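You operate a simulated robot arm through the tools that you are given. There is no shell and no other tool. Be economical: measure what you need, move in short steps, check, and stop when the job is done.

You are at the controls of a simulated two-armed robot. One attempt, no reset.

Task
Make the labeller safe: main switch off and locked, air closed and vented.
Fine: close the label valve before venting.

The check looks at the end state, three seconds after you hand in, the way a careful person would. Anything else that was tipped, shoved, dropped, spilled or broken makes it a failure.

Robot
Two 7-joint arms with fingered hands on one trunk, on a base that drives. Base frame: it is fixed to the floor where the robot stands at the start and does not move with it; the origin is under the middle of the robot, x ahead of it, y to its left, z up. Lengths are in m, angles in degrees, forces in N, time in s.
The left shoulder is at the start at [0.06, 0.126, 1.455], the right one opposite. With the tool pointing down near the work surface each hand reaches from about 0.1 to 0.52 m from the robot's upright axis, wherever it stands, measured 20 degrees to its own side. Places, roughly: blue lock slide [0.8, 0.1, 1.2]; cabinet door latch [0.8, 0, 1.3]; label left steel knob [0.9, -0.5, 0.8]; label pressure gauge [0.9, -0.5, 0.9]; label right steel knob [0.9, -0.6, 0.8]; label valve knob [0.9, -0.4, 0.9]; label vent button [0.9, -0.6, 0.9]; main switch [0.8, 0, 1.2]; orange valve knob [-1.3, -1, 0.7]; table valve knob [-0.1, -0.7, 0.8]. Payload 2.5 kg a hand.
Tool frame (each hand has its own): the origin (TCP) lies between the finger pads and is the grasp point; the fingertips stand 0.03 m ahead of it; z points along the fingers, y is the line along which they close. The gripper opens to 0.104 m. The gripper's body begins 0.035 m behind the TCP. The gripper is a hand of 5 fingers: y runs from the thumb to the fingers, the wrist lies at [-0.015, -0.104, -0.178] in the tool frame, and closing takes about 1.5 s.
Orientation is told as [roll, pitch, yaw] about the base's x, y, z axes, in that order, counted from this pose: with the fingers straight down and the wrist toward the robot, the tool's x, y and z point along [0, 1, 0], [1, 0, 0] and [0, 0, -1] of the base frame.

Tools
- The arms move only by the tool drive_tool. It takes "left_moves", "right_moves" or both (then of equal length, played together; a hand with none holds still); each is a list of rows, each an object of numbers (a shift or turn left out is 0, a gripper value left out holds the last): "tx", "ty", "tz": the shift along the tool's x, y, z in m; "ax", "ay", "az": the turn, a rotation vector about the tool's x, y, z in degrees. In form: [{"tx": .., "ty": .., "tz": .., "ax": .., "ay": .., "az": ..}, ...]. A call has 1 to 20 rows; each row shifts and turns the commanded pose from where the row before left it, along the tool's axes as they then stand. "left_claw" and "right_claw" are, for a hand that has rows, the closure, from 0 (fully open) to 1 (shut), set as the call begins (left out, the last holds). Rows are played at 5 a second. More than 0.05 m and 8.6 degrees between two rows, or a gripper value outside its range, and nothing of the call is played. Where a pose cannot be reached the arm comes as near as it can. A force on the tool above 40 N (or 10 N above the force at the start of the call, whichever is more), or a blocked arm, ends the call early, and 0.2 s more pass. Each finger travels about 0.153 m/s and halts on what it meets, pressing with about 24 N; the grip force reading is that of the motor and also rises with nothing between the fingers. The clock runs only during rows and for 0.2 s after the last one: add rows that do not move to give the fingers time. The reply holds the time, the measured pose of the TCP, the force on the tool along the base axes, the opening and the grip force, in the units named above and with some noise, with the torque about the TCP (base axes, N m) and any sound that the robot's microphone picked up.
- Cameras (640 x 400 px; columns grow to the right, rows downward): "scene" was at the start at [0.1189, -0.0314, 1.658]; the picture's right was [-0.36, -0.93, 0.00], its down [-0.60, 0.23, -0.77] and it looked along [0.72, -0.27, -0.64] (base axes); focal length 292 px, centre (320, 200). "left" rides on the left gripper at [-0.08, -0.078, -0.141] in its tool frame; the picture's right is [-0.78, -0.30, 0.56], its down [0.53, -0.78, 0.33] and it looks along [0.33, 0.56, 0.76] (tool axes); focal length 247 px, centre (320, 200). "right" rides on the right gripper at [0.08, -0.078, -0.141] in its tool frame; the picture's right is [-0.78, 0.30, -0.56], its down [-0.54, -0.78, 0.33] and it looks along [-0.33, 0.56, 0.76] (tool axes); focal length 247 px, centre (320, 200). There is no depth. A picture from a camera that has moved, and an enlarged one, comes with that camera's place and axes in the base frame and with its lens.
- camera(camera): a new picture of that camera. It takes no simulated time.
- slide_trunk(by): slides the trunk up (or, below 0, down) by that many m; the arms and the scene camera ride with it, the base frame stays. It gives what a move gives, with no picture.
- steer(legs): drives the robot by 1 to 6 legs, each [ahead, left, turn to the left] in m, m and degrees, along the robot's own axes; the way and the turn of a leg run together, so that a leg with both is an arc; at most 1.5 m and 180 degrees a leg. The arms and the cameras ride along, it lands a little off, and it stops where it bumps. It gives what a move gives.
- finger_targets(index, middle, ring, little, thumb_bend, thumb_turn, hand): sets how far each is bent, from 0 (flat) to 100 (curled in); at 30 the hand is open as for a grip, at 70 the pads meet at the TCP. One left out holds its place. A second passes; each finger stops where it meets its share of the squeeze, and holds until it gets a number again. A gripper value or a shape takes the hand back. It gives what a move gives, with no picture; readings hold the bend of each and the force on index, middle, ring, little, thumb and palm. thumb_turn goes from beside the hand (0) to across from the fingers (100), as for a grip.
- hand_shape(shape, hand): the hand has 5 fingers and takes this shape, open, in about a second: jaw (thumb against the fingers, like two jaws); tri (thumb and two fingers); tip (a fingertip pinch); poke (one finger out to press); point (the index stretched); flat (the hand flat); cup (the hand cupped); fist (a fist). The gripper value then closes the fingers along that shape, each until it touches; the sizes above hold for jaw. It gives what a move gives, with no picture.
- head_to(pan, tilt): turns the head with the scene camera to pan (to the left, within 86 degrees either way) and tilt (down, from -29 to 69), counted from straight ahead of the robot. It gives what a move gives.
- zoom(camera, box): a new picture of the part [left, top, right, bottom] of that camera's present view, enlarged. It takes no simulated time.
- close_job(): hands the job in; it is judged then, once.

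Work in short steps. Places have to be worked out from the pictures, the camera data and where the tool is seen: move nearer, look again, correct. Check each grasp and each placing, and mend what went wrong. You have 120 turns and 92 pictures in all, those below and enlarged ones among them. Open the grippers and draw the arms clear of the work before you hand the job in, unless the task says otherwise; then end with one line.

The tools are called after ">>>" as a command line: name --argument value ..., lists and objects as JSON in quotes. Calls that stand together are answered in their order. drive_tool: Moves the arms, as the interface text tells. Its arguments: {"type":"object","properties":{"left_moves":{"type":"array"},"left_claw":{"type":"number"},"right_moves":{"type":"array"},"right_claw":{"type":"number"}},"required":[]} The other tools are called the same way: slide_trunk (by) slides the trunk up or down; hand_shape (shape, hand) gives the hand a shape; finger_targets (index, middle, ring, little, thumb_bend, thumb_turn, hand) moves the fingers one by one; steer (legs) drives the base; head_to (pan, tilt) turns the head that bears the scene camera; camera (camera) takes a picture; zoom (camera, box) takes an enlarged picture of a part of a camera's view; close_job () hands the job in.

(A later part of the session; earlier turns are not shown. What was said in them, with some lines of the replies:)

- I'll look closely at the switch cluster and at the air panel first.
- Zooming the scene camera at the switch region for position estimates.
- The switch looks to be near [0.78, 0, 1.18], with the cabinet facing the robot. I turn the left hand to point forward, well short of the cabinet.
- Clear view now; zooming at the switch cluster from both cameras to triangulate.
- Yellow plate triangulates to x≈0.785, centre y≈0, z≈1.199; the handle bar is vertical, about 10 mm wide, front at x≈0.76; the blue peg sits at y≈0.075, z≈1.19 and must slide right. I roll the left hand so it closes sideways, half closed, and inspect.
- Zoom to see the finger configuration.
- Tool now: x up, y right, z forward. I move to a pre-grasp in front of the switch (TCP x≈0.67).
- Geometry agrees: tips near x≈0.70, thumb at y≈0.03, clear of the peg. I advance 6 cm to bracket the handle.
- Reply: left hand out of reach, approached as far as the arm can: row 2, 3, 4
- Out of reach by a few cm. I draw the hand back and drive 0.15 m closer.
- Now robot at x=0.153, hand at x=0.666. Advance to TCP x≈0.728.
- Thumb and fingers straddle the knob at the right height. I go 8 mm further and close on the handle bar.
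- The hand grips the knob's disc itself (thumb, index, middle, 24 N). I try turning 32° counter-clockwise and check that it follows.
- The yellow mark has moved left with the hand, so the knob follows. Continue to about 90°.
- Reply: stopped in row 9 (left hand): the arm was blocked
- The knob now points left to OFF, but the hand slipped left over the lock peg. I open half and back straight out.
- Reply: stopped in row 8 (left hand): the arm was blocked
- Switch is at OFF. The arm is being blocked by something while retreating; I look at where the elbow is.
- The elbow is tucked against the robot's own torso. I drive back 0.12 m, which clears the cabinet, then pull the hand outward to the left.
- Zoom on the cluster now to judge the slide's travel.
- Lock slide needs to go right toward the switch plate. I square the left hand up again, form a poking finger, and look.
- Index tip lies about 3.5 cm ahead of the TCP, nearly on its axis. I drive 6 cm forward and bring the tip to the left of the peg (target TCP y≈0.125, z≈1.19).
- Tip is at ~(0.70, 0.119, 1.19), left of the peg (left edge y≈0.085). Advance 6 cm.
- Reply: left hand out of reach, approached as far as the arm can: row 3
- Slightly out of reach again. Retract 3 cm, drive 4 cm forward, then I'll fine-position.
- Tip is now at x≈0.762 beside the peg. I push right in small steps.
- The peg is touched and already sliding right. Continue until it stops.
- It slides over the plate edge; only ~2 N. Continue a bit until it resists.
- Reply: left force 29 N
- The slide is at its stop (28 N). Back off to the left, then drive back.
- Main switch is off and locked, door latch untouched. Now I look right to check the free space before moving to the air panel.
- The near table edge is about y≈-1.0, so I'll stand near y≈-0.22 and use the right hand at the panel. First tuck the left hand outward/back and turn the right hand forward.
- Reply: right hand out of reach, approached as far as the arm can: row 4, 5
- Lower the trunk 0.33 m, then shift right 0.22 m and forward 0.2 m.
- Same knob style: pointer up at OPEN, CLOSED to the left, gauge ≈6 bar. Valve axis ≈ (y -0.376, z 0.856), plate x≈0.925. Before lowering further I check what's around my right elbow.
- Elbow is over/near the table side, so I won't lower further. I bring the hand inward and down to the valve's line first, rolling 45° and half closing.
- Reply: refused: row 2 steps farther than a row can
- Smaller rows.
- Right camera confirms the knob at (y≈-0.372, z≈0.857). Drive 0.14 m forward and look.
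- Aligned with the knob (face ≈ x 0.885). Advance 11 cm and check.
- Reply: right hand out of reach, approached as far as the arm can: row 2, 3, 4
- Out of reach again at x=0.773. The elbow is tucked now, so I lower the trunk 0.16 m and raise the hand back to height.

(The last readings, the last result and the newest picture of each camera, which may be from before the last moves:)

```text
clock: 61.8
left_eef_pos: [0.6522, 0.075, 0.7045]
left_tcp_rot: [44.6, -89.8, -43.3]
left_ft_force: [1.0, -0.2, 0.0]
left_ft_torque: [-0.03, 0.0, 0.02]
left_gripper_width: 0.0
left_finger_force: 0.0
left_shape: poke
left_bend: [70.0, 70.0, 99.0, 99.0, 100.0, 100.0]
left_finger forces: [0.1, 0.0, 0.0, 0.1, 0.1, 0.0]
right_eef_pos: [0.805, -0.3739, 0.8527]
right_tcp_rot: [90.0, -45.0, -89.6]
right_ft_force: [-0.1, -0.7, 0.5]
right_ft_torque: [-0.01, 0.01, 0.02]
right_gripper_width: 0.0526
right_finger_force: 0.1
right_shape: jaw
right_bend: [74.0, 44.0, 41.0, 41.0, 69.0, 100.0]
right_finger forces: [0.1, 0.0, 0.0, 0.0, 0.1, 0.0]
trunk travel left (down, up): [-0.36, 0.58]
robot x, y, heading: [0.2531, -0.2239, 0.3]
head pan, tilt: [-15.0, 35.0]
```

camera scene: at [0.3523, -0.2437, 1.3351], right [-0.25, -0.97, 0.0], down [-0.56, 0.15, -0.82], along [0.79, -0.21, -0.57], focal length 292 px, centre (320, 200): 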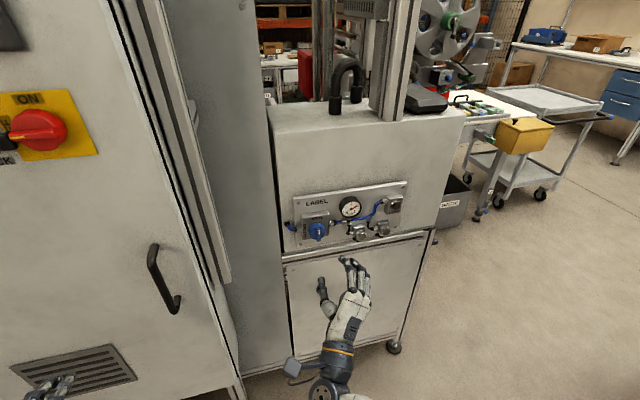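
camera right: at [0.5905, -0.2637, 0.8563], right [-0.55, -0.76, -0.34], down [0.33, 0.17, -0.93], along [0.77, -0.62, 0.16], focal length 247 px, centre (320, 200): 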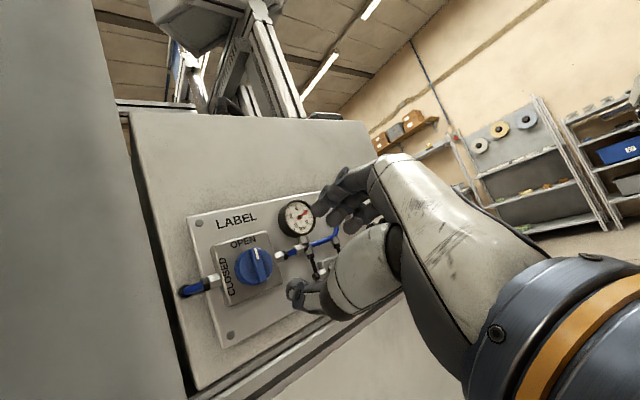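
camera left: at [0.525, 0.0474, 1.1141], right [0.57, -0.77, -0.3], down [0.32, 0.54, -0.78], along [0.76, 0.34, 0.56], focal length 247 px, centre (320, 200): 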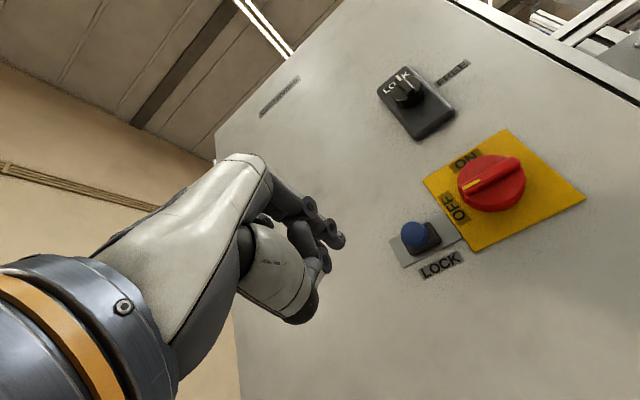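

Advance to x≈0.848 and look.

>>> drive_tool --right_moves '[{"tz": 0.02, "tx": 0.002, "ty": 0.002}, {"tz": 0.015}, {"tz": 0.01}, {}]'

>>> zoom --camera "scene" --box '[270, 145, 390, 220]'

>>> zoom --camera "right" --box '[180, 130, 420, 350]'

```text
clock: 62.8
left_eef_pos: [0.6537, 0.0764, 0.7036]
left_tcp_rot: [45.3, -89.6, -43.9]
left_ft_force: [0.7, -0.6, 0.5]
left_ft_torque: [0.02, 0.02, 0.0]
left_gripper_width: 0.0002
left_finger_force: 0.1
left_shape: poke
left_bend: [70.0, 70.0, 99.0, 99.0, 100.0, 100.0]
left_finger forces: [0.0, 0.0, 0.1, 0.0, 0.0, 0.0]
right_eef_pos: [0.8499, -0.3741, 0.8552]
right_tcp_rot: [90.1, -45.1, -89.6]
right_ft_force: [-0.8, 0.6, -0.1]
right_ft_torque: [0.01, 0.03, -0.01]
right_gripper_width: 0.052
right_finger_force: 0.1
right_shape: jaw
right_bend: [74.0, 44.0, 41.0, 41.0, 69.0, 100.0]
right_finger forces: [0.1, 0.0, 0.1, 0.1, 0.0, 0.0]
trunk travel left (down, up): [-0.36, 0.58]
robot x, y, heading: [0.2547, -0.2231, 0.5]
head pan, tilt: [-15.0, 35.0]
```

```text
5.33 times, centred on (330, 182) of scene
camera zoom: at [0.3821, -0.2436, 1.1752], right [-0.25, -0.97, 0.0], down [-0.55, 0.15, -0.82], along [0.79, -0.21, -0.57], focal length 1555 px, centre (267, 293)
```

zoom: 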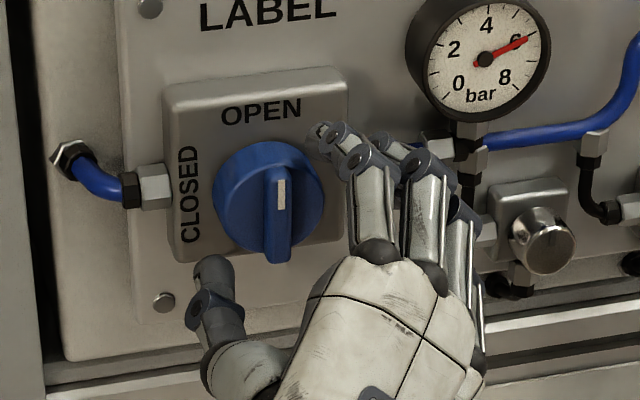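

```text
1.82 times, centred on (300, 240) of right
camera zoom: at [0.7079, -0.2619, 0.8577], right [-0.55, -0.76, -0.34], down [0.33, 0.17, -0.93], along [0.76, -0.62, 0.16], focal length 449 px, centre (356, 127)
```

zoom: 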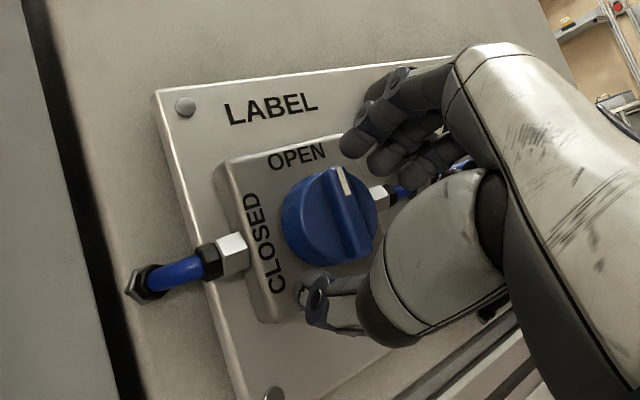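

Knob is bracketed diagonally by thumb and fingers. 12 mm more and close.

>>> drive_tool --right_moves '[{"tz": 0.007}, {"tz": 0.006}, {}]'

>>> drive_tool --right_moves '[{}, {}, {}, {}, {}, {}, {}]' --right_claw 1

>>> zoom --camera "scene" --box '[270, 145, 390, 220]'

```text
clock: 63.6
left_eef_pos: [0.6533, 0.0772, 0.7036]
left_tcp_rot: [44.8, -89.6, -43.6]
left_ft_force: [0.5, 0.2, 0.4]
left_ft_torque: [0.0, 0.0, 0.01]
left_gripper_width: 0.0002
left_finger_force: 0.0
left_shape: poke
left_bend: [70.0, 70.0, 99.0, 99.0, 100.0, 100.0]
left_finger forces: [0.0, 0.1, 0.0, 0.0, 0.1, 0.0]
right_eef_pos: [0.8633, -0.3745, 0.8574]
right_tcp_rot: [90.0, -45.0, -89.6]
right_ft_force: [0.3, -0.5, 0.2]
right_ft_torque: [-0.06, 0.01, -0.02]
right_gripper_width: 0.0522
right_finger_force: 0.1
right_shape: jaw
right_bend: [74.0, 44.0, 41.0, 41.0, 69.0, 100.0]
right_finger forces: [0.1, 0.0, 0.0, 0.0, 0.0, 0.1]
trunk travel left (down, up): [-0.36, 0.58]
robot x, y, heading: [0.2564, -0.2238, 0.3]
head pan, tilt: [-15.0, 35.0]
```

```text
clock: 65.2
left_eef_pos: [0.6544, 0.0755, 0.7036]
left_tcp_rot: [40.6, -89.7, -39.4]
left_ft_force: [0.3, -0.4, -0.7]
left_ft_torque: [0.01, -0.01, 0.01]
left_gripper_width: 0.0001
left_finger_force: 0.0
left_shape: poke
left_bend: [70.0, 70.0, 99.0, 99.0, 100.0, 100.0]
left_finger forces: [0.0, 0.1, 0.0, 0.0, 0.0, 0.0]
right_eef_pos: [0.864, -0.3744, 0.8565]
right_tcp_rot: [89.9, -45.1, -89.6]
right_ft_force: [1.7, 2.1, -2.2]
right_ft_torque: [0.06, 0.04, 0.06]
right_gripper_width: 0.0352
right_finger_force: 24.1
right_shape: jaw
right_bend: [74.0, 52.0, 56.0, 53.0, 74.0, 100.0]
right_finger forces: [11.6, 6.4, 0.1, 0.0, 21.7, 0.1]
trunk travel left (down, up): [-0.36, 0.58]
robot x, y, heading: [0.2561, -0.225, 0.4]
head pan, tilt: [-15.0, 35.0]
```

```text
5.33 times, centred on (330, 182) of scene
camera zoom: at [0.3823, -0.2433, 1.1751], right [-0.25, -0.97, 0.0], down [-0.56, 0.15, -0.82], along [0.79, -0.21, -0.57], focal length 1555 px, centre (267, 293)
```

zoom: 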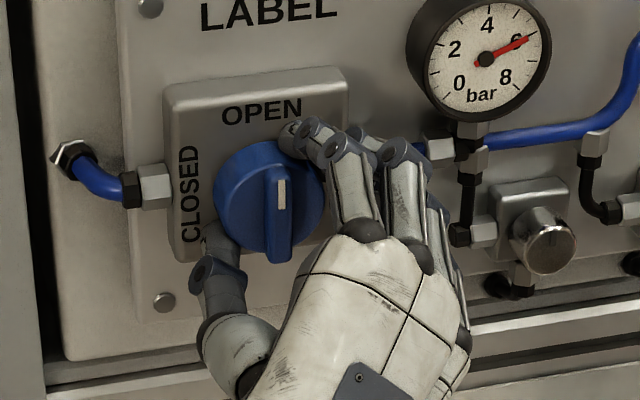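

Gripped the disc. Turn counter-clockwise by 48° and check that it follows.

>>> drive_tool --right_moves '[{"az": -8}, {"az": -8}, {"az": -8}, {"az": -8}, {"az": -8}, {"az": -8}, {}]'

>>> zoom --camera "scene" --box '[270, 145, 390, 220]'

>>> zoom --camera "right" --box '[180, 130, 420, 350]'

```text
clock: 66.8
left_eef_pos: [0.653, 0.0753, 0.7031]
left_tcp_rot: [40.4, -89.7, -39.2]
left_ft_force: [-0.1, -0.9, 0.4]
left_ft_torque: [-0.05, 0.03, 0.02]
left_gripper_width: 0.0
left_finger_force: 0.1
left_shape: poke
left_bend: [70.0, 70.0, 99.0, 99.0, 100.0, 100.0]
left_finger forces: [0.0, 0.0, 0.0, 0.0, 0.0, 0.0]
right_eef_pos: [0.8643, -0.3743, 0.8555]
right_tcp_rot: [-88.2, -86.9, 88.4]
right_ft_force: [3.8, 0.0, -4.3]
right_ft_torque: [0.03, 0.1, -0.02]
right_gripper_width: 0.0349
right_finger_force: 24.0
right_shape: jaw
right_bend: [74.0, 52.0, 56.0, 53.0, 74.0, 100.0]
right_finger forces: [11.6, 6.3, 0.0, 0.0, 21.5, 0.1]
trunk travel left (down, up): [-0.36, 0.58]
robot x, y, heading: [0.2569, -0.2202, 0.4]
head pan, tilt: [-15.0, 35.0]
```

```text
5.33 times, centred on (330, 182) of scene
camera zoom: at [0.3827, -0.2437, 1.175], right [-0.25, -0.97, 0.0], down [-0.56, 0.15, -0.82], along [0.79, -0.21, -0.57], focal length 1555 px, centre (267, 293)
```

zoom: 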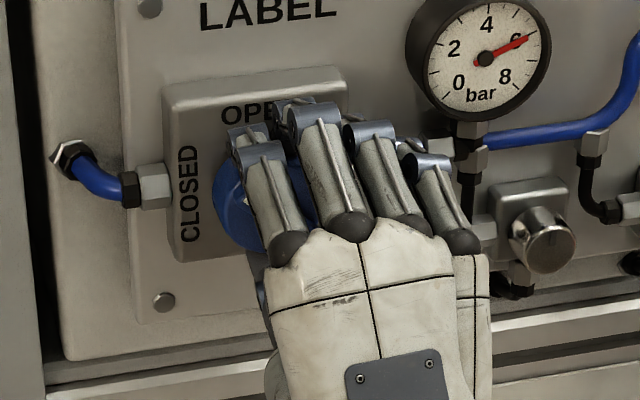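

```text
1.82 times, centred on (300, 240) of right
camera zoom: at [0.7208, -0.2973, 0.7734], right [-0.55, -0.76, 0.34], down [0.33, -0.58, -0.75], along [0.76, -0.3, 0.57], focal length 449 px, centre (356, 127)
```

zoom: 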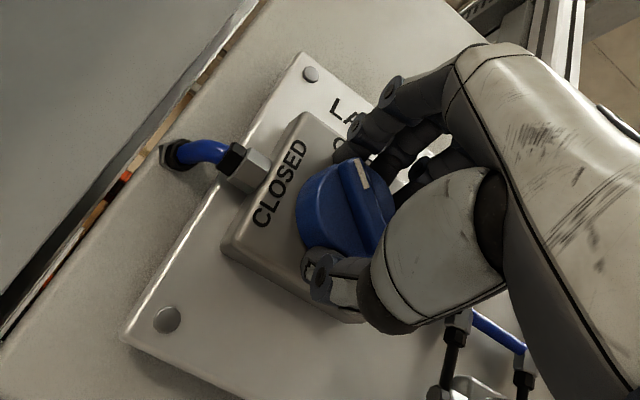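

The knob turns with the hand. Continue another 44°.

>>> drive_tool --right_moves '[{"az": -8}, {"az": -8}, {"az": -8}, {"az": -8}, {"az": -8}, {"az": -4}, {}]'

>>> zoom --camera "scene" --box '[270, 145, 390, 220]'

>>> zoom --camera "right" --box '[180, 130, 420, 350]'

```text
clock: 68.4
left_eef_pos: [0.6529, 0.0762, 0.7033]
left_tcp_rot: [43.6, -89.6, -42.3]
left_ft_force: [0.2, 0.4, -0.1]
left_ft_torque: [0.01, 0.0, -0.01]
left_gripper_width: 0.0002
left_finger_force: 0.0
left_shape: poke
left_bend: [70.0, 70.0, 99.0, 99.0, 100.0, 100.0]
left_finger forces: [0.0, 0.0, 0.0, 0.0, 0.0, 0.1]
right_eef_pos: [0.863, -0.374, 0.8539]
right_tcp_rot: [-89.8, -42.8, 90.2]
right_ft_force: [0.0, -5.0, -8.7]
right_ft_torque: [0.03, 0.21, -0.17]
right_gripper_width: 0.0346
right_finger_force: 23.9
right_shape: jaw
right_bend: [74.0, 53.0, 56.0, 53.0, 74.0, 100.0]
right_finger forces: [10.9, 5.4, 0.0, 0.0, 25.4, 0.0]
trunk travel left (down, up): [-0.36, 0.58]
robot x, y, heading: [0.2555, -0.2205, 0.2]
head pan, tilt: [-15.0, 35.0]
```

```text
5.33 times, centred on (330, 182) of scene
camera zoom: at [0.3829, -0.2442, 1.175], right [-0.25, -0.97, 0.0], down [-0.56, 0.15, -0.82], along [0.79, -0.21, -0.57], focal length 1555 px, centre (267, 293)
```

zoom: 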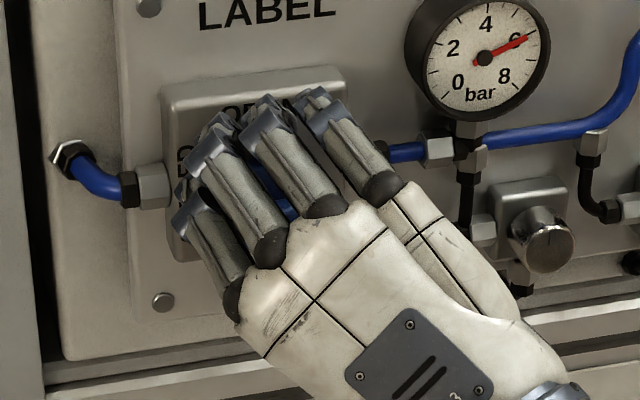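

```text
1.82 times, centred on (300, 240) of right
camera zoom: at [0.7213, -0.376, 0.7442], right [-0.55, -0.31, 0.77], down [0.34, -0.93, -0.14], along [0.76, 0.18, 0.62], focal length 449 px, centre (356, 127)
```

zoom: 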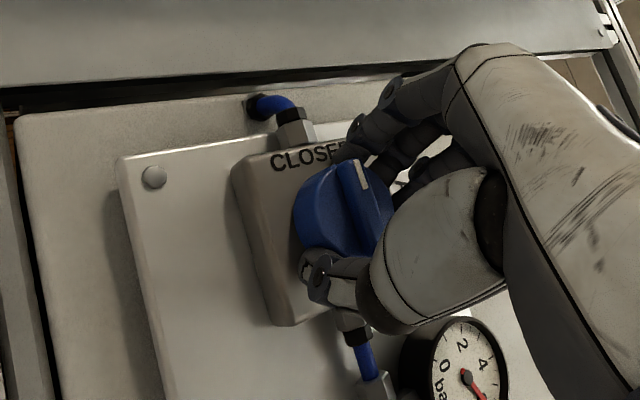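

The pointer now aims at CLOSED. Release and back straight out.

>>> drive_tool --right_moves '[{}, {}, {}, {}, {"tz": -0.02}, {"tz": -0.03}, {"tz": -0.03}, {}]' --right_claw 0.5

>>> zoom --camera "scene" --box '[270, 135, 430, 235]'

```text
clock: 70.2
left_eef_pos: [0.6529, 0.0767, 0.7041]
left_tcp_rot: [45.7, -89.8, -44.5]
left_ft_force: [0.7, 0.0, -0.5]
left_ft_torque: [0.02, 0.01, 0.0]
left_gripper_width: 0.0
left_finger_force: 0.0
left_shape: poke
left_bend: [70.0, 70.0, 99.0, 99.0, 100.0, 100.0]
left_finger forces: [0.0, 0.0, 0.0, 0.0, 0.1, 0.1]
right_eef_pos: [0.7809, -0.375, 0.858]
right_tcp_rot: [-90.0, -42.9, 90.3]
right_ft_force: [-0.7, -0.4, -0.3]
right_ft_torque: [-0.03, 0.02, 0.02]
right_gripper_width: 0.0518
right_finger_force: 0.1
right_shape: jaw
right_bend: [74.0, 45.0, 41.0, 41.0, 69.0, 100.0]
right_finger forces: [0.0, 0.0, 0.1, 0.0, 0.1, 0.0]
trunk travel left (down, up): [-0.36, 0.58]
robot x, y, heading: [0.2596, -0.2199, 0.2]
head pan, tilt: [-15.0, 35.0]
```

```text
4.00 times, centred on (350, 185) of scene
camera zoom: at [0.382, -0.2436, 1.1752], right [-0.25, -0.97, 0.0], down [-0.55, 0.15, -0.82], along [0.79, -0.21, -0.57], focal length 1166 px, centre (200, 260)
```

zoom: 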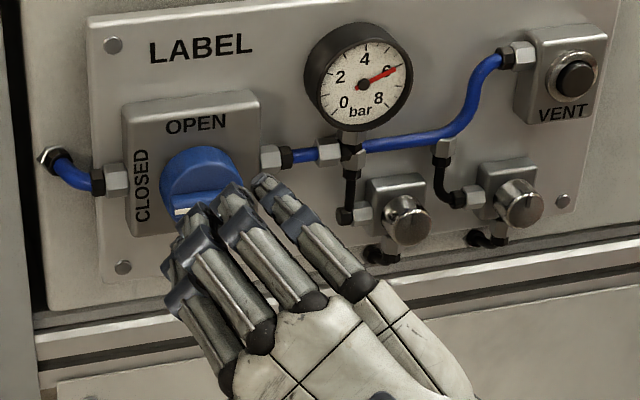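

Valve handle is now horizontal at CLOSED. I back off more, roll the hand upright, form the poke finger, and move in front of the vent button (≈ [0.885, -0.595, 0.891]).

>>> drive_tool --right_moves '[{"tz": -0.04}, {"tz": -0.03}, {"az": 8}, {"az": 8}, {"az": 8}, {"az": 8}, {"az": 8}, {"az": 7}, {"tx": -0.04, "ty": 0.006}, {"tx": -0.04, "ty": 0.006}, {"tx": -0.04, "ty": 0.006}, {"tx": -0.04, "ty": 0.007}, {"tx": -0.04, "ty": 0.007}, {"tx": -0.03}, {}]'

>>> hand_shape --hand "right" --shape "poke"

>>> camera --camera "scene"

>>> camera --camera "right"

```text
clock: 73.4
left_eef_pos: [0.652, 0.076, 0.7054]
left_tcp_rot: [45.2, -89.7, -44.1]
left_ft_force: [0.4, -0.4, -0.6]
left_ft_torque: [0.03, -0.04, 0.04]
left_gripper_width: 0.0
left_finger_force: 0.0
left_shape: poke
left_bend: [70.0, 70.0, 99.0, 99.0, 100.0, 100.0]
left_finger forces: [0.0, 0.0, 0.0, 0.0, 0.0, 0.0]
right_eef_pos: [0.7146, -0.6034, 0.889]
right_tcp_rot: [-125.0, -90.0, 125.3]
right_ft_force: [-0.3, 0.2, 0.0]
right_ft_torque: [0.04, 0.0, 0.02]
right_gripper_width: 0.0519
right_finger_force: 0.0
right_shape: jaw
right_bend: [74.0, 45.0, 41.0, 41.0, 69.0, 100.0]
right_finger forces: [0.0, 0.1, 0.0, 0.0, 0.0, 0.0]
trunk travel left (down, up): [-0.36, 0.58]
robot x, y, heading: [0.2595, -0.2177, 0.3]
head pan, tilt: [-15.0, 35.0]
```

```text
clock: 74.3
left_eef_pos: [0.653, 0.0747, 0.7041]
left_tcp_rot: [45.2, -89.7, -44.0]
left_ft_force: [1.4, 0.5, 0.3]
left_ft_torque: [-0.01, 0.0, -0.02]
left_gripper_width: 0.0
left_finger_force: 0.1
left_shape: poke
left_bend: [70.0, 70.0, 99.0, 99.0, 100.0, 100.0]
left_finger forces: [0.0, 0.0, 0.0, 0.1, 0.1, 0.0]
right_eef_pos: [0.7151, -0.6037, 0.8897]
right_tcp_rot: [-88.5, -90.0, 88.9]
right_ft_force: [0.8, 0.3, -0.4]
right_ft_torque: [-0.05, -0.02, -0.01]
right_gripper_width: 0.0003
right_finger_force: 0.1
right_shape: poke
right_bend: [70.0, 70.0, 99.0, 99.0, 100.0, 100.0]
right_finger forces: [0.0, 0.0, 0.0, 0.0, 0.0, 0.1]
trunk travel left (down, up): [-0.36, 0.58]
robot x, y, heading: [0.2556, -0.2193, 0.4]
head pan, tilt: [-15.0, 35.0]
```

```text
29 pictures are left
camera scene: at [0.382, -0.2436, 1.1752], right [-0.25, -0.97, 0.0], down [-0.55, 0.15, -0.82], along [0.79, -0.21, -0.57], focal length 292 px, centre (320, 200)
```

scene: 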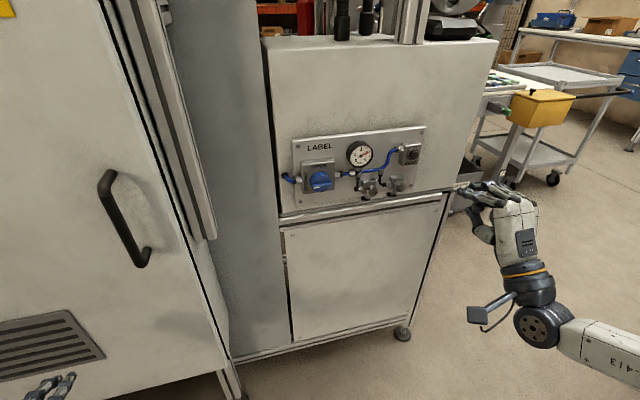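

```text
28 pictures are left
camera right: at [0.5725, -0.5224, 0.8112], right [-0.55, -0.78, 0.3], down [0.34, -0.53, -0.78], along [0.76, -0.33, 0.56], focal length 247 px, centre (320, 200)
```

right: 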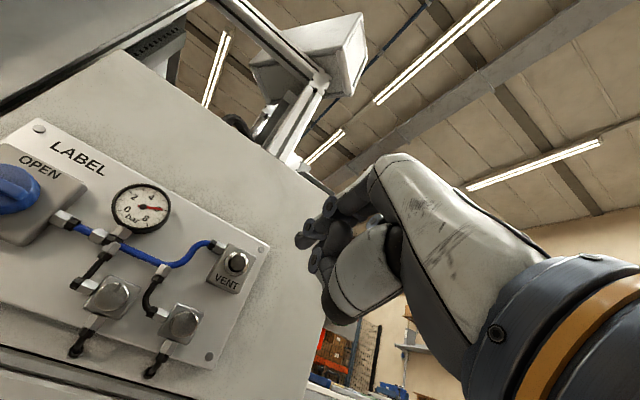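

Zoom on the hand tip to fix its offset against the button.

>>> zoom --camera "scene" --box '[390, 130, 550, 230]'

>>> zoom --camera "right" --box '[190, 160, 430, 340]'

```text
4.00 times, centred on (470, 180) of scene
camera zoom: at [0.382, -0.2436, 1.1752], right [-0.25, -0.97, 0.0], down [-0.55, 0.15, -0.82], along [0.79, -0.21, -0.57], focal length 1166 px, centre (-280, 280)
```

zoom: 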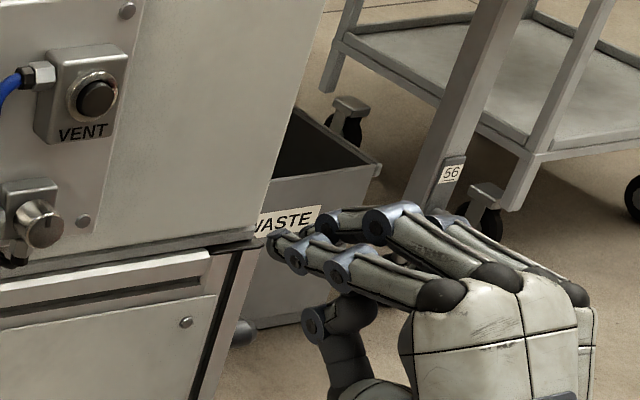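

```text
2.22 times, centred on (310, 250) of right
camera zoom: at [0.5725, -0.5224, 0.8112], right [-0.55, -0.78, 0.3], down [0.34, -0.53, -0.78], along [0.76, -0.33, 0.56], focal length 549 px, centre (342, 89)
```

zoom: 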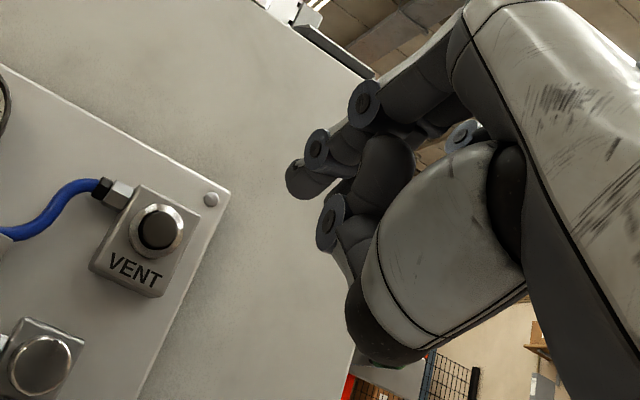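

Tip ≈ (0.737, -0.589, 0.891), button ≈ (0.878, -0.584, 0.892). Advance 11 cm with a 5 mm left correction, then check.

>>> drive_tool --right_moves '[{"tx": 0.005, "ty": 0.001, "tz": 0.03}, {"tz": 0.03}, {"tz": 0.03}, {"tz": 0.02}, {}]'

>>> zoom --camera "scene" --box '[340, 120, 500, 220]'

>>> zoom --camera "right" --box '[190, 160, 430, 340]'

```text
clock: 75.5
left_eef_pos: [0.6528, 0.0756, 0.7042]
left_tcp_rot: [44.6, -89.6, -43.3]
left_ft_force: [0.1, 0.5, -0.2]
left_ft_torque: [0.02, 0.0, 0.0]
left_gripper_width: 0.0001
left_finger_force: 0.1
left_shape: poke
left_bend: [70.0, 70.0, 99.0, 99.0, 100.0, 100.0]
left_finger forces: [0.0, 0.0, 0.0, 0.0, 0.1, 0.1]
right_eef_pos: [0.8241, -0.5997, 0.8888]
right_tcp_rot: [-36.6, -89.9, 37.1]
right_ft_force: [-0.2, 0.4, 0.4]
right_ft_torque: [-0.04, 0.01, 0.02]
right_gripper_width: 0.0
right_finger_force: 0.1
right_shape: poke
right_bend: [70.0, 70.0, 99.0, 99.0, 100.0, 100.0]
right_finger forces: [0.0, 0.0, 0.0, 0.0, 0.0, 0.0]
trunk travel left (down, up): [-0.36, 0.58]
robot x, y, heading: [0.2613, -0.2187, 0.4]
head pan, tilt: [-15.0, 35.0]
```

```text
4.00 times, centred on (420, 170) of scene
camera zoom: at [0.3821, -0.2436, 1.1752], right [-0.25, -0.97, 0.0], down [-0.55, 0.15, -0.82], along [0.79, -0.21, -0.57], focal length 1166 px, centre (-80, 320)
```

zoom: 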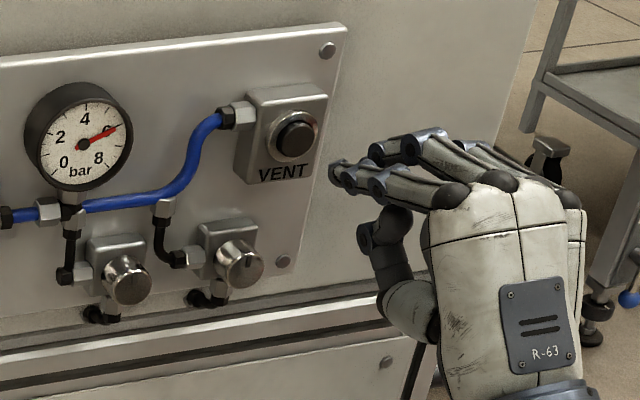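

```text
2.22 times, centred on (310, 250) of right
camera zoom: at [0.6824, -0.5187, 0.8116], right [-0.55, -0.78, 0.3], down [0.34, -0.53, -0.78], along [0.76, -0.33, 0.56], focal length 549 px, centre (342, 89)
```

zoom: 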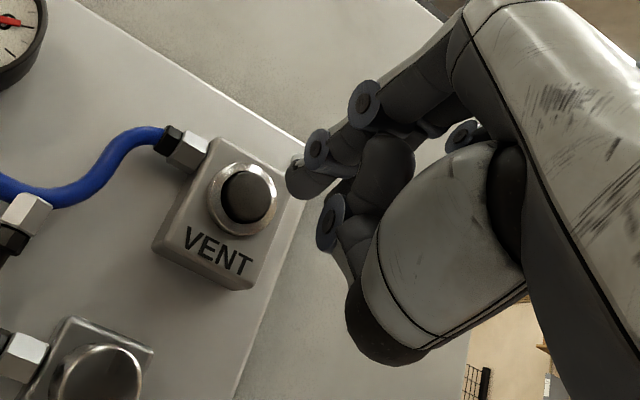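

Tip relative to the button: ~34 mm short, 3 mm right, 2 mm low. Correct and press slowly.

>>> drive_tool --right_moves '[{"tx": 0.003, "ty": 0.002, "tz": 0.01}, {"tz": 0.01}, {"tz": 0.005}, {"tz": 0.004}, {"tz": 0.004}, {}]'

>>> zoom --camera "scene" --box '[340, 120, 460, 195]'

>>> zoom --camera "right" --box '[190, 160, 430, 340]'

```text
clock: 76.9
left_eef_pos: [0.6534, 0.0759, 0.7043]
left_tcp_rot: [45.8, -89.8, -44.5]
left_ft_force: [-0.2, -0.5, -0.7]
left_ft_torque: [-0.04, 0.01, 0.02]
left_gripper_width: 0.0
left_finger_force: 0.0
left_shape: poke
left_bend: [70.0, 70.0, 99.0, 99.0, 100.0, 100.0]
left_finger forces: [0.0, 0.1, 0.1, 0.0, 0.0, 0.1]
right_eef_pos: [0.8573, -0.5954, 0.8919]
right_tcp_rot: [-86.9, -90.1, 87.2]
right_ft_force: [-1.7, 1.1, -1.0]
right_ft_torque: [0.0, -0.01, 0.03]
right_gripper_width: 0.0002
right_finger_force: 0.1
right_shape: poke
right_bend: [70.0, 70.0, 99.0, 99.0, 100.0, 100.0]
right_finger forces: [1.5, 0.0, 0.0, 0.0, 0.1, 0.0]
trunk travel left (down, up): [-0.36, 0.58]
robot x, y, heading: [0.2588, -0.2209, 0.2]
head pan, tilt: [-15.0, 35.0]
```

```text
5.33 times, centred on (400, 158) of scene
camera zoom: at [0.3819, -0.2435, 1.1752], right [-0.25, -0.97, 0.0], down [-0.55, 0.15, -0.82], along [0.79, -0.21, -0.57], focal length 1555 px, centre (-107, 427)
```

zoom: 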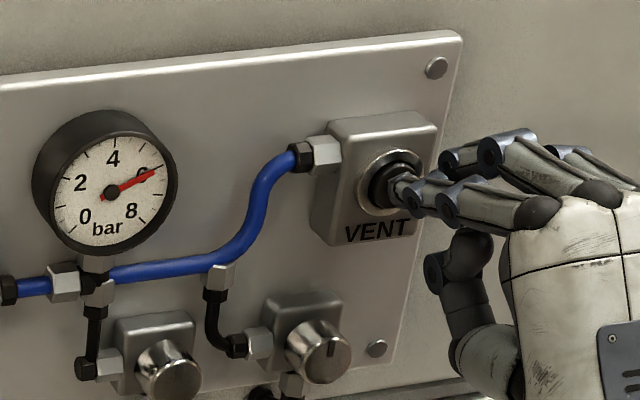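

```text
2.22 times, centred on (310, 250) of right
camera zoom: at [0.7145, -0.5148, 0.8142], right [-0.55, -0.78, 0.3], down [0.34, -0.53, -0.78], along [0.76, -0.33, 0.56], focal length 549 px, centre (342, 89)
```

zoom: 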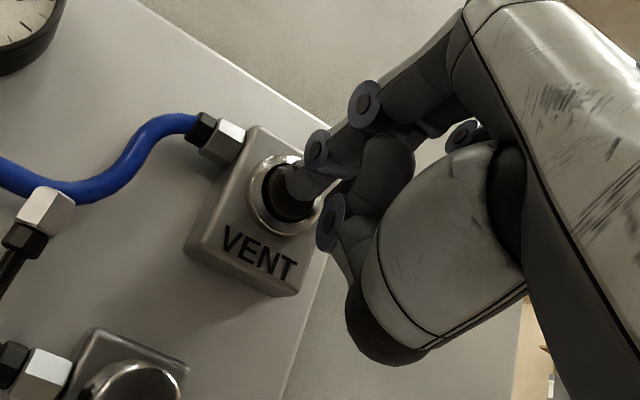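

The fingertip touches the button (1.5 N), slightly right/low of its centre but on it. I press in a few more millimetres and hold.

>>> drive_tool --right_moves '[{"tz": 0.003}, {"tz": 0.003}, {"tz": 0.002}, {}, {}, {}, {}, {}, {}, {}]'

>>> zoom --camera "scene" --box '[340, 120, 460, 195]'

```text
clock: 79.1
left_eef_pos: [0.6525, 0.0769, 0.7048]
left_tcp_rot: [64.0, -89.8, -62.7]
left_ft_force: [-0.2, -0.4, 0.0]
left_ft_torque: [0.03, 0.0, -0.01]
left_gripper_width: 0.0
left_finger_force: 0.0
left_shape: poke
left_bend: [70.0, 70.0, 99.0, 99.0, 100.0, 100.0]
left_finger forces: [0.0, 0.0, 0.1, 0.0, 0.1, 0.0]
right_eef_pos: [0.862, -0.5948, 0.894]
right_tcp_rot: [-160.5, -89.8, 160.8]
right_ft_force: [-20.8, 6.0, 2.5]
right_ft_torque: [-0.02, -0.11, 0.26]
right_gripper_width: 0.0001
right_finger_force: 0.0
right_shape: poke
right_bend: [70.0, 70.0, 99.0, 99.0, 100.0, 100.0]
right_finger forces: [20.8, 0.0, 0.1, 0.0, 0.0, 0.1]
trunk travel left (down, up): [-0.36, 0.58]
robot x, y, heading: [0.2594, -0.2206, 0.3]
head pan, tilt: [-15.0, 35.0]
heard: click
```

```text
5.33 times, centred on (400, 158) of scene
camera zoom: at [0.3799, -0.2429, 1.1755], right [-0.25, -0.97, 0.0], down [-0.55, 0.14, -0.82], along [0.79, -0.21, -0.57], focal length 1555 px, centre (-107, 427)
```

zoom: 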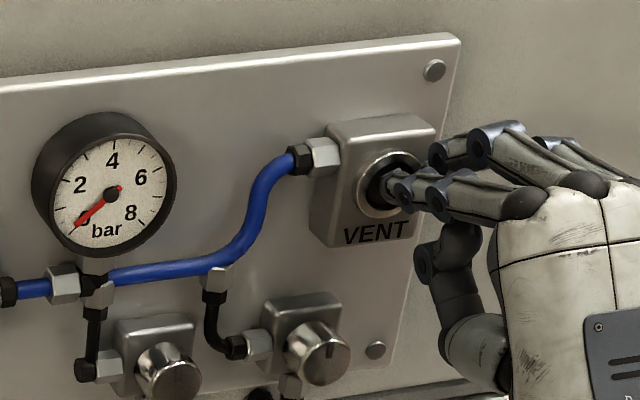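

Click heard and the gauge has fallen to 0. Hold another second, then retract and check that the pressure stays at zero.

>>> drive_tool --right_moves '[{}, {}, {}, {}, {}, {"tz": -0.02}, {"tz": -0.03}, {"tz": -0.04}, {"tz": -0.04}, {}, {}, {}]'

>>> camera --camera "scene"

>>> zoom --camera "scene" --box '[280, 120, 440, 220]'

```text
clock: 81.7
left_eef_pos: [0.653, 0.0758, 0.7028]
left_tcp_rot: [44.9, -89.7, -43.5]
left_ft_force: [-0.1, -0.6, 0.3]
left_ft_torque: [0.01, 0.01, 0.0]
left_gripper_width: 0.0
left_finger_force: 0.1
left_shape: poke
left_bend: [70.0, 70.0, 99.0, 99.0, 100.0, 100.0]
left_finger forces: [0.0, 0.0, 0.0, 0.0, 0.0, 0.0]
right_eef_pos: [0.7342, -0.5966, 0.8908]
right_tcp_rot: [-79.2, -89.9, 79.4]
right_ft_force: [0.2, 0.0, -0.3]
right_ft_torque: [0.0, 0.01, -0.02]
right_gripper_width: 0.0001
right_finger_force: 0.0
right_shape: poke
right_bend: [70.0, 70.0, 99.0, 99.0, 100.0, 100.0]
right_finger forces: [0.0, 0.0, 0.1, 0.1, 0.1, 0.0]
trunk travel left (down, up): [-0.36, 0.58]
robot x, y, heading: [0.2565, -0.2204, 0.2]
head pan, tilt: [-15.0, 35.0]
```

```text
20 pictures are left
camera scene: at [0.382, -0.2436, 1.1752], right [-0.25, -0.97, 0.0], down [-0.55, 0.15, -0.82], along [0.79, -0.21, -0.57], focal length 292 px, centre (320, 200)
```

scene: 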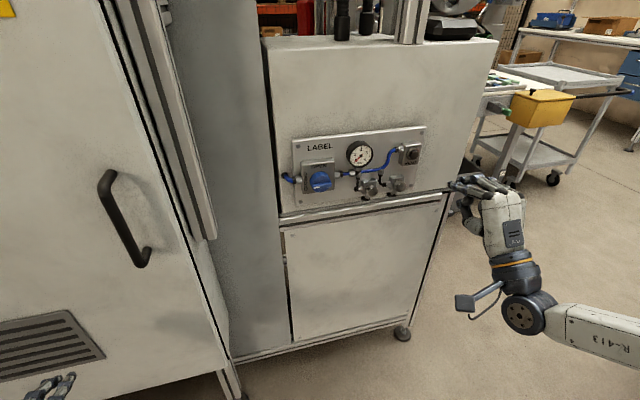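

```text
4.00 times, centred on (360, 170) of scene
camera zoom: at [0.382, -0.2436, 1.1752], right [-0.25, -0.97, 0.0], down [-0.55, 0.15, -0.82], along [0.79, -0.21, -0.57], focal length 1166 px, centre (160, 320)
```

zoom: 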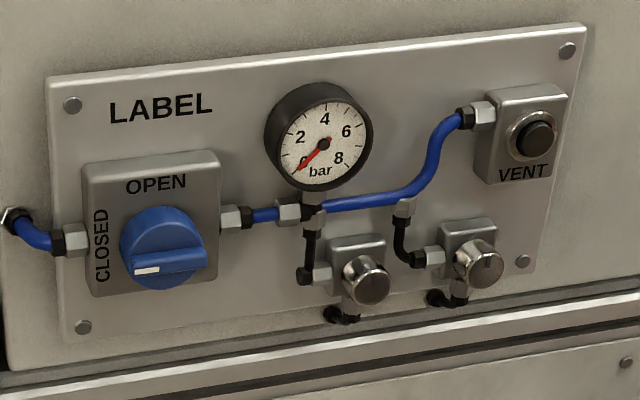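

Valve is at CLOSED, gauge at 0 and holding. I bring the right hand inward, open both hands, and back off a little.

>>> drive_tool --right_moves '[{"tx": 0.04}, {"tx": 0.04}, {"tx": 0.04}, {"tx": 0.03}, {}]'

>>> steer --legs '[[-0.15, 0, 0]]'

>>> hand_shape --hand "right" --shape "jaw"

>>> hand_shape --hand "left" --shape "jaw"

>>> head_to --pan 5 --tilt 5

>>> camera --camera "scene"

```text
clock: 82.9
left_eef_pos: [0.6522, 0.0763, 0.7046]
left_tcp_rot: [44.3, -89.6, -43.1]
left_ft_force: [-0.9, 0.4, 0.1]
left_ft_torque: [0.03, -0.01, 0.01]
left_gripper_width: 0.0
left_finger_force: 0.1
left_shape: poke
left_bend: [70.0, 70.0, 99.0, 99.0, 100.0, 100.0]
left_finger forces: [0.1, 0.0, 0.0, 0.0, 0.1, 0.0]
right_eef_pos: [0.7335, -0.4462, 0.894]
right_tcp_rot: [-87.6, -89.8, 87.8]
right_ft_force: [0.8, 0.5, 0.3]
right_ft_torque: [0.0, 0.0, 0.02]
right_gripper_width: 0.0001
right_finger_force: 0.0
right_shape: poke
right_bend: [70.0, 70.0, 99.0, 99.0, 100.0, 100.0]
right_finger forces: [0.0, 0.1, 0.1, 0.0, 0.0, 0.0]
trunk travel left (down, up): [-0.36, 0.58]
robot x, y, heading: [0.2551, -0.2182, 0.1]
head pan, tilt: [-15.0, 35.0]
```

```text
clock: 84.3
left_eef_pos: [0.5037, 0.0752, 0.7032]
left_tcp_rot: [43.8, -89.7, -42.5]
left_ft_force: [-0.9, 0.3, 0.9]
left_ft_torque: [0.01, 0.0, 0.0]
left_gripper_width: 0.0001
left_finger_force: 0.1
left_shape: poke
left_bend: [70.0, 70.0, 99.0, 99.0, 100.0, 100.0]
left_finger forces: [0.1, 0.1, 0.0, 0.0, 0.0, 0.0]
right_eef_pos: [0.5857, -0.4476, 0.8936]
right_tcp_rot: [-66.1, -89.9, 66.4]
right_ft_force: [0.4, 0.0, -0.2]
right_ft_torque: [0.04, 0.02, 0.01]
right_gripper_width: 0.0
right_finger_force: 0.1
right_shape: poke
right_bend: [70.0, 70.0, 99.0, 99.0, 100.0, 100.0]
right_finger forces: [0.1, 0.1, 0.1, 0.0, 0.0, 0.0]
trunk travel left (down, up): [-0.36, 0.58]
robot x, y, heading: [0.1077, -0.2222, 0.4]
head pan, tilt: [-15.0, 35.0]
```

```text
clock: 85.2
left_eef_pos: [0.5045, 0.0753, 0.7041]
left_tcp_rot: [43.5, -89.8, -42.3]
left_ft_force: [0.5, -0.1, 0.5]
left_ft_torque: [0.03, 0.0, -0.02]
left_gripper_width: 0.0
left_finger_force: 0.0
left_shape: poke
left_bend: [70.0, 70.0, 99.0, 99.0, 100.0, 100.0]
left_finger forces: [0.0, 0.0, 0.0, 0.0, 0.1, 0.0]
right_eef_pos: [0.5859, -0.4481, 0.8936]
right_tcp_rot: [-68.9, -90.0, 69.2]
right_ft_force: [0.3, 0.3, -0.4]
right_ft_torque: [0.02, 0.0, -0.02]
right_gripper_width: 0.1039
right_finger_force: 0.0
right_shape: jaw
right_bend: [30.0, 30.0, 30.0, 30.0, 30.0, 98.0]
right_finger forces: [0.1, 0.0, 0.0, 0.0, 0.1, 0.1]
trunk travel left (down, up): [-0.36, 0.58]
robot x, y, heading: [0.108, -0.2209, 0.3]
head pan, tilt: [-15.0, 35.0]
```

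```text
clock: 86.1
left_eef_pos: [0.5043, 0.0754, 0.7038]
left_tcp_rot: [44.7, -89.7, -43.6]
left_ft_force: [0.1, -0.2, -0.7]
left_ft_torque: [-0.01, 0.0, 0.01]
left_gripper_width: 0.1039
left_finger_force: 0.0
left_shape: jaw
left_bend: [30.0, 30.0, 30.0, 30.0, 30.0, 98.0]
left_finger forces: [0.1, 0.0, 0.0, 0.0, 0.0, 0.0]
right_eef_pos: [0.5856, -0.448, 0.8933]
right_tcp_rot: [-70.2, -90.0, 70.7]
right_ft_force: [-0.3, 0.1, -0.9]
right_ft_torque: [0.02, 0.02, -0.01]
right_gripper_width: 0.104
right_finger_force: 0.0
right_shape: jaw
right_bend: [30.0, 30.0, 30.0, 30.0, 30.0, 98.0]
right_finger forces: [0.0, 0.0, 0.0, 0.0, 0.0, 0.0]
trunk travel left (down, up): [-0.36, 0.58]
robot x, y, heading: [0.105, -0.2229, 0.3]
head pan, tilt: [-15.0, 35.0]
```

```text
clock: 87.0
left_eef_pos: [0.5028, 0.0754, 0.7038]
left_tcp_rot: [44.4, -89.7, -43.2]
left_ft_force: [0.2, -0.4, 0.4]
left_ft_torque: [0.01, 0.01, 0.03]
left_gripper_width: 0.1039
left_finger_force: 0.1
left_shape: jaw
left_bend: [30.0, 30.0, 30.0, 30.0, 30.0, 98.0]
left_finger forces: [0.1, 0.1, 0.0, 0.1, 0.0, 0.0]
right_eef_pos: [0.5853, -0.4476, 0.8948]
right_tcp_rot: [-69.0, -89.9, 69.3]
right_ft_force: [0.5, -0.6, 0.5]
right_ft_torque: [-0.03, 0.03, -0.05]
right_gripper_width: 0.1041
right_finger_force: 0.1
right_shape: jaw
right_bend: [30.0, 30.0, 30.0, 30.0, 30.0, 98.0]
right_finger forces: [0.0, 0.0, 0.0, 0.1, 0.0, 0.1]
trunk travel left (down, up): [-0.36, 0.58]
robot x, y, heading: [0.1091, -0.2197, 0.6]
head pan, tilt: [5.0, 5.0]
```

```text
18 pictures are left
camera scene: at [0.2397, -0.2136, 1.2233], right [0.09, -1.0, 0.0], down [-0.09, -0.01, -1.0], along [0.99, 0.09, -0.09], focal length 292 px, centre (320, 200)
```

scene: 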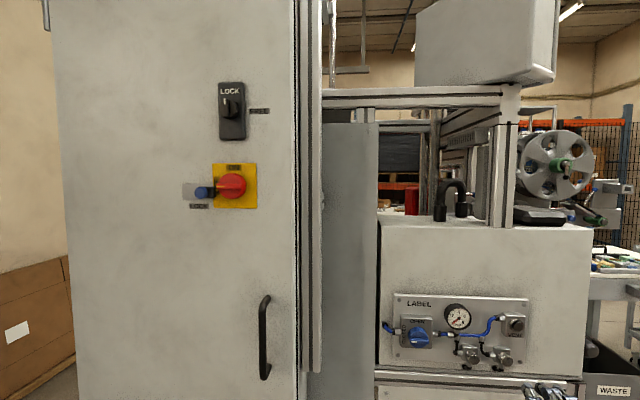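

Final close check of the switch/lock and the gauge.

>>> zoom --camera "scene" --box '[170, 70, 290, 220]'

>>> zoom --camera "scene" --box '[380, 285, 540, 385]'

```text
2.67 times, centred on (230, 145) of scene
camera zoom: at [0.2397, -0.2136, 1.2233], right [0.09, -1.0, 0.0], down [-0.09, -0.01, -1.0], along [0.99, 0.09, -0.09], focal length 777 px, centre (560, 347)
```

zoom: 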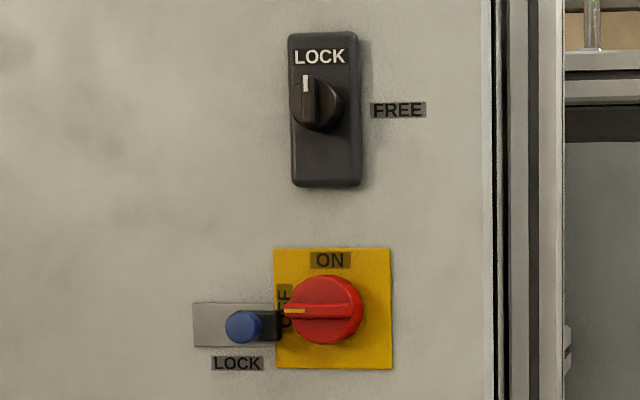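

```text
4.00 times, centred on (460, 335) of scene
camera zoom: at [0.2397, -0.2136, 1.2233], right [0.09, -1.0, 0.0], down [-0.09, -0.01, -1.0], along [0.99, 0.09, -0.09], focal length 1166 px, centre (-240, -340)
```

zoom: 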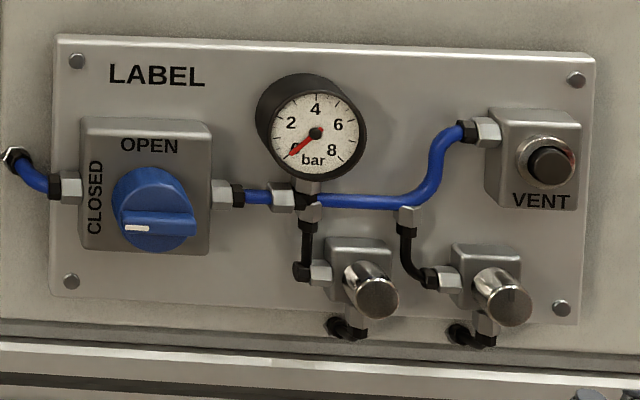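

Everything is in the required state: the switch is OFF with the slide at LOCK, the valve is CLOSED, the gauge reads 0, and both hands are open and clear. Handing in.

>>> close_job

```text
The job is handed in.
```

The labeller is safe: the main switch is off and locked, the label valve was closed before venting, and the gauge reads 0 bar.
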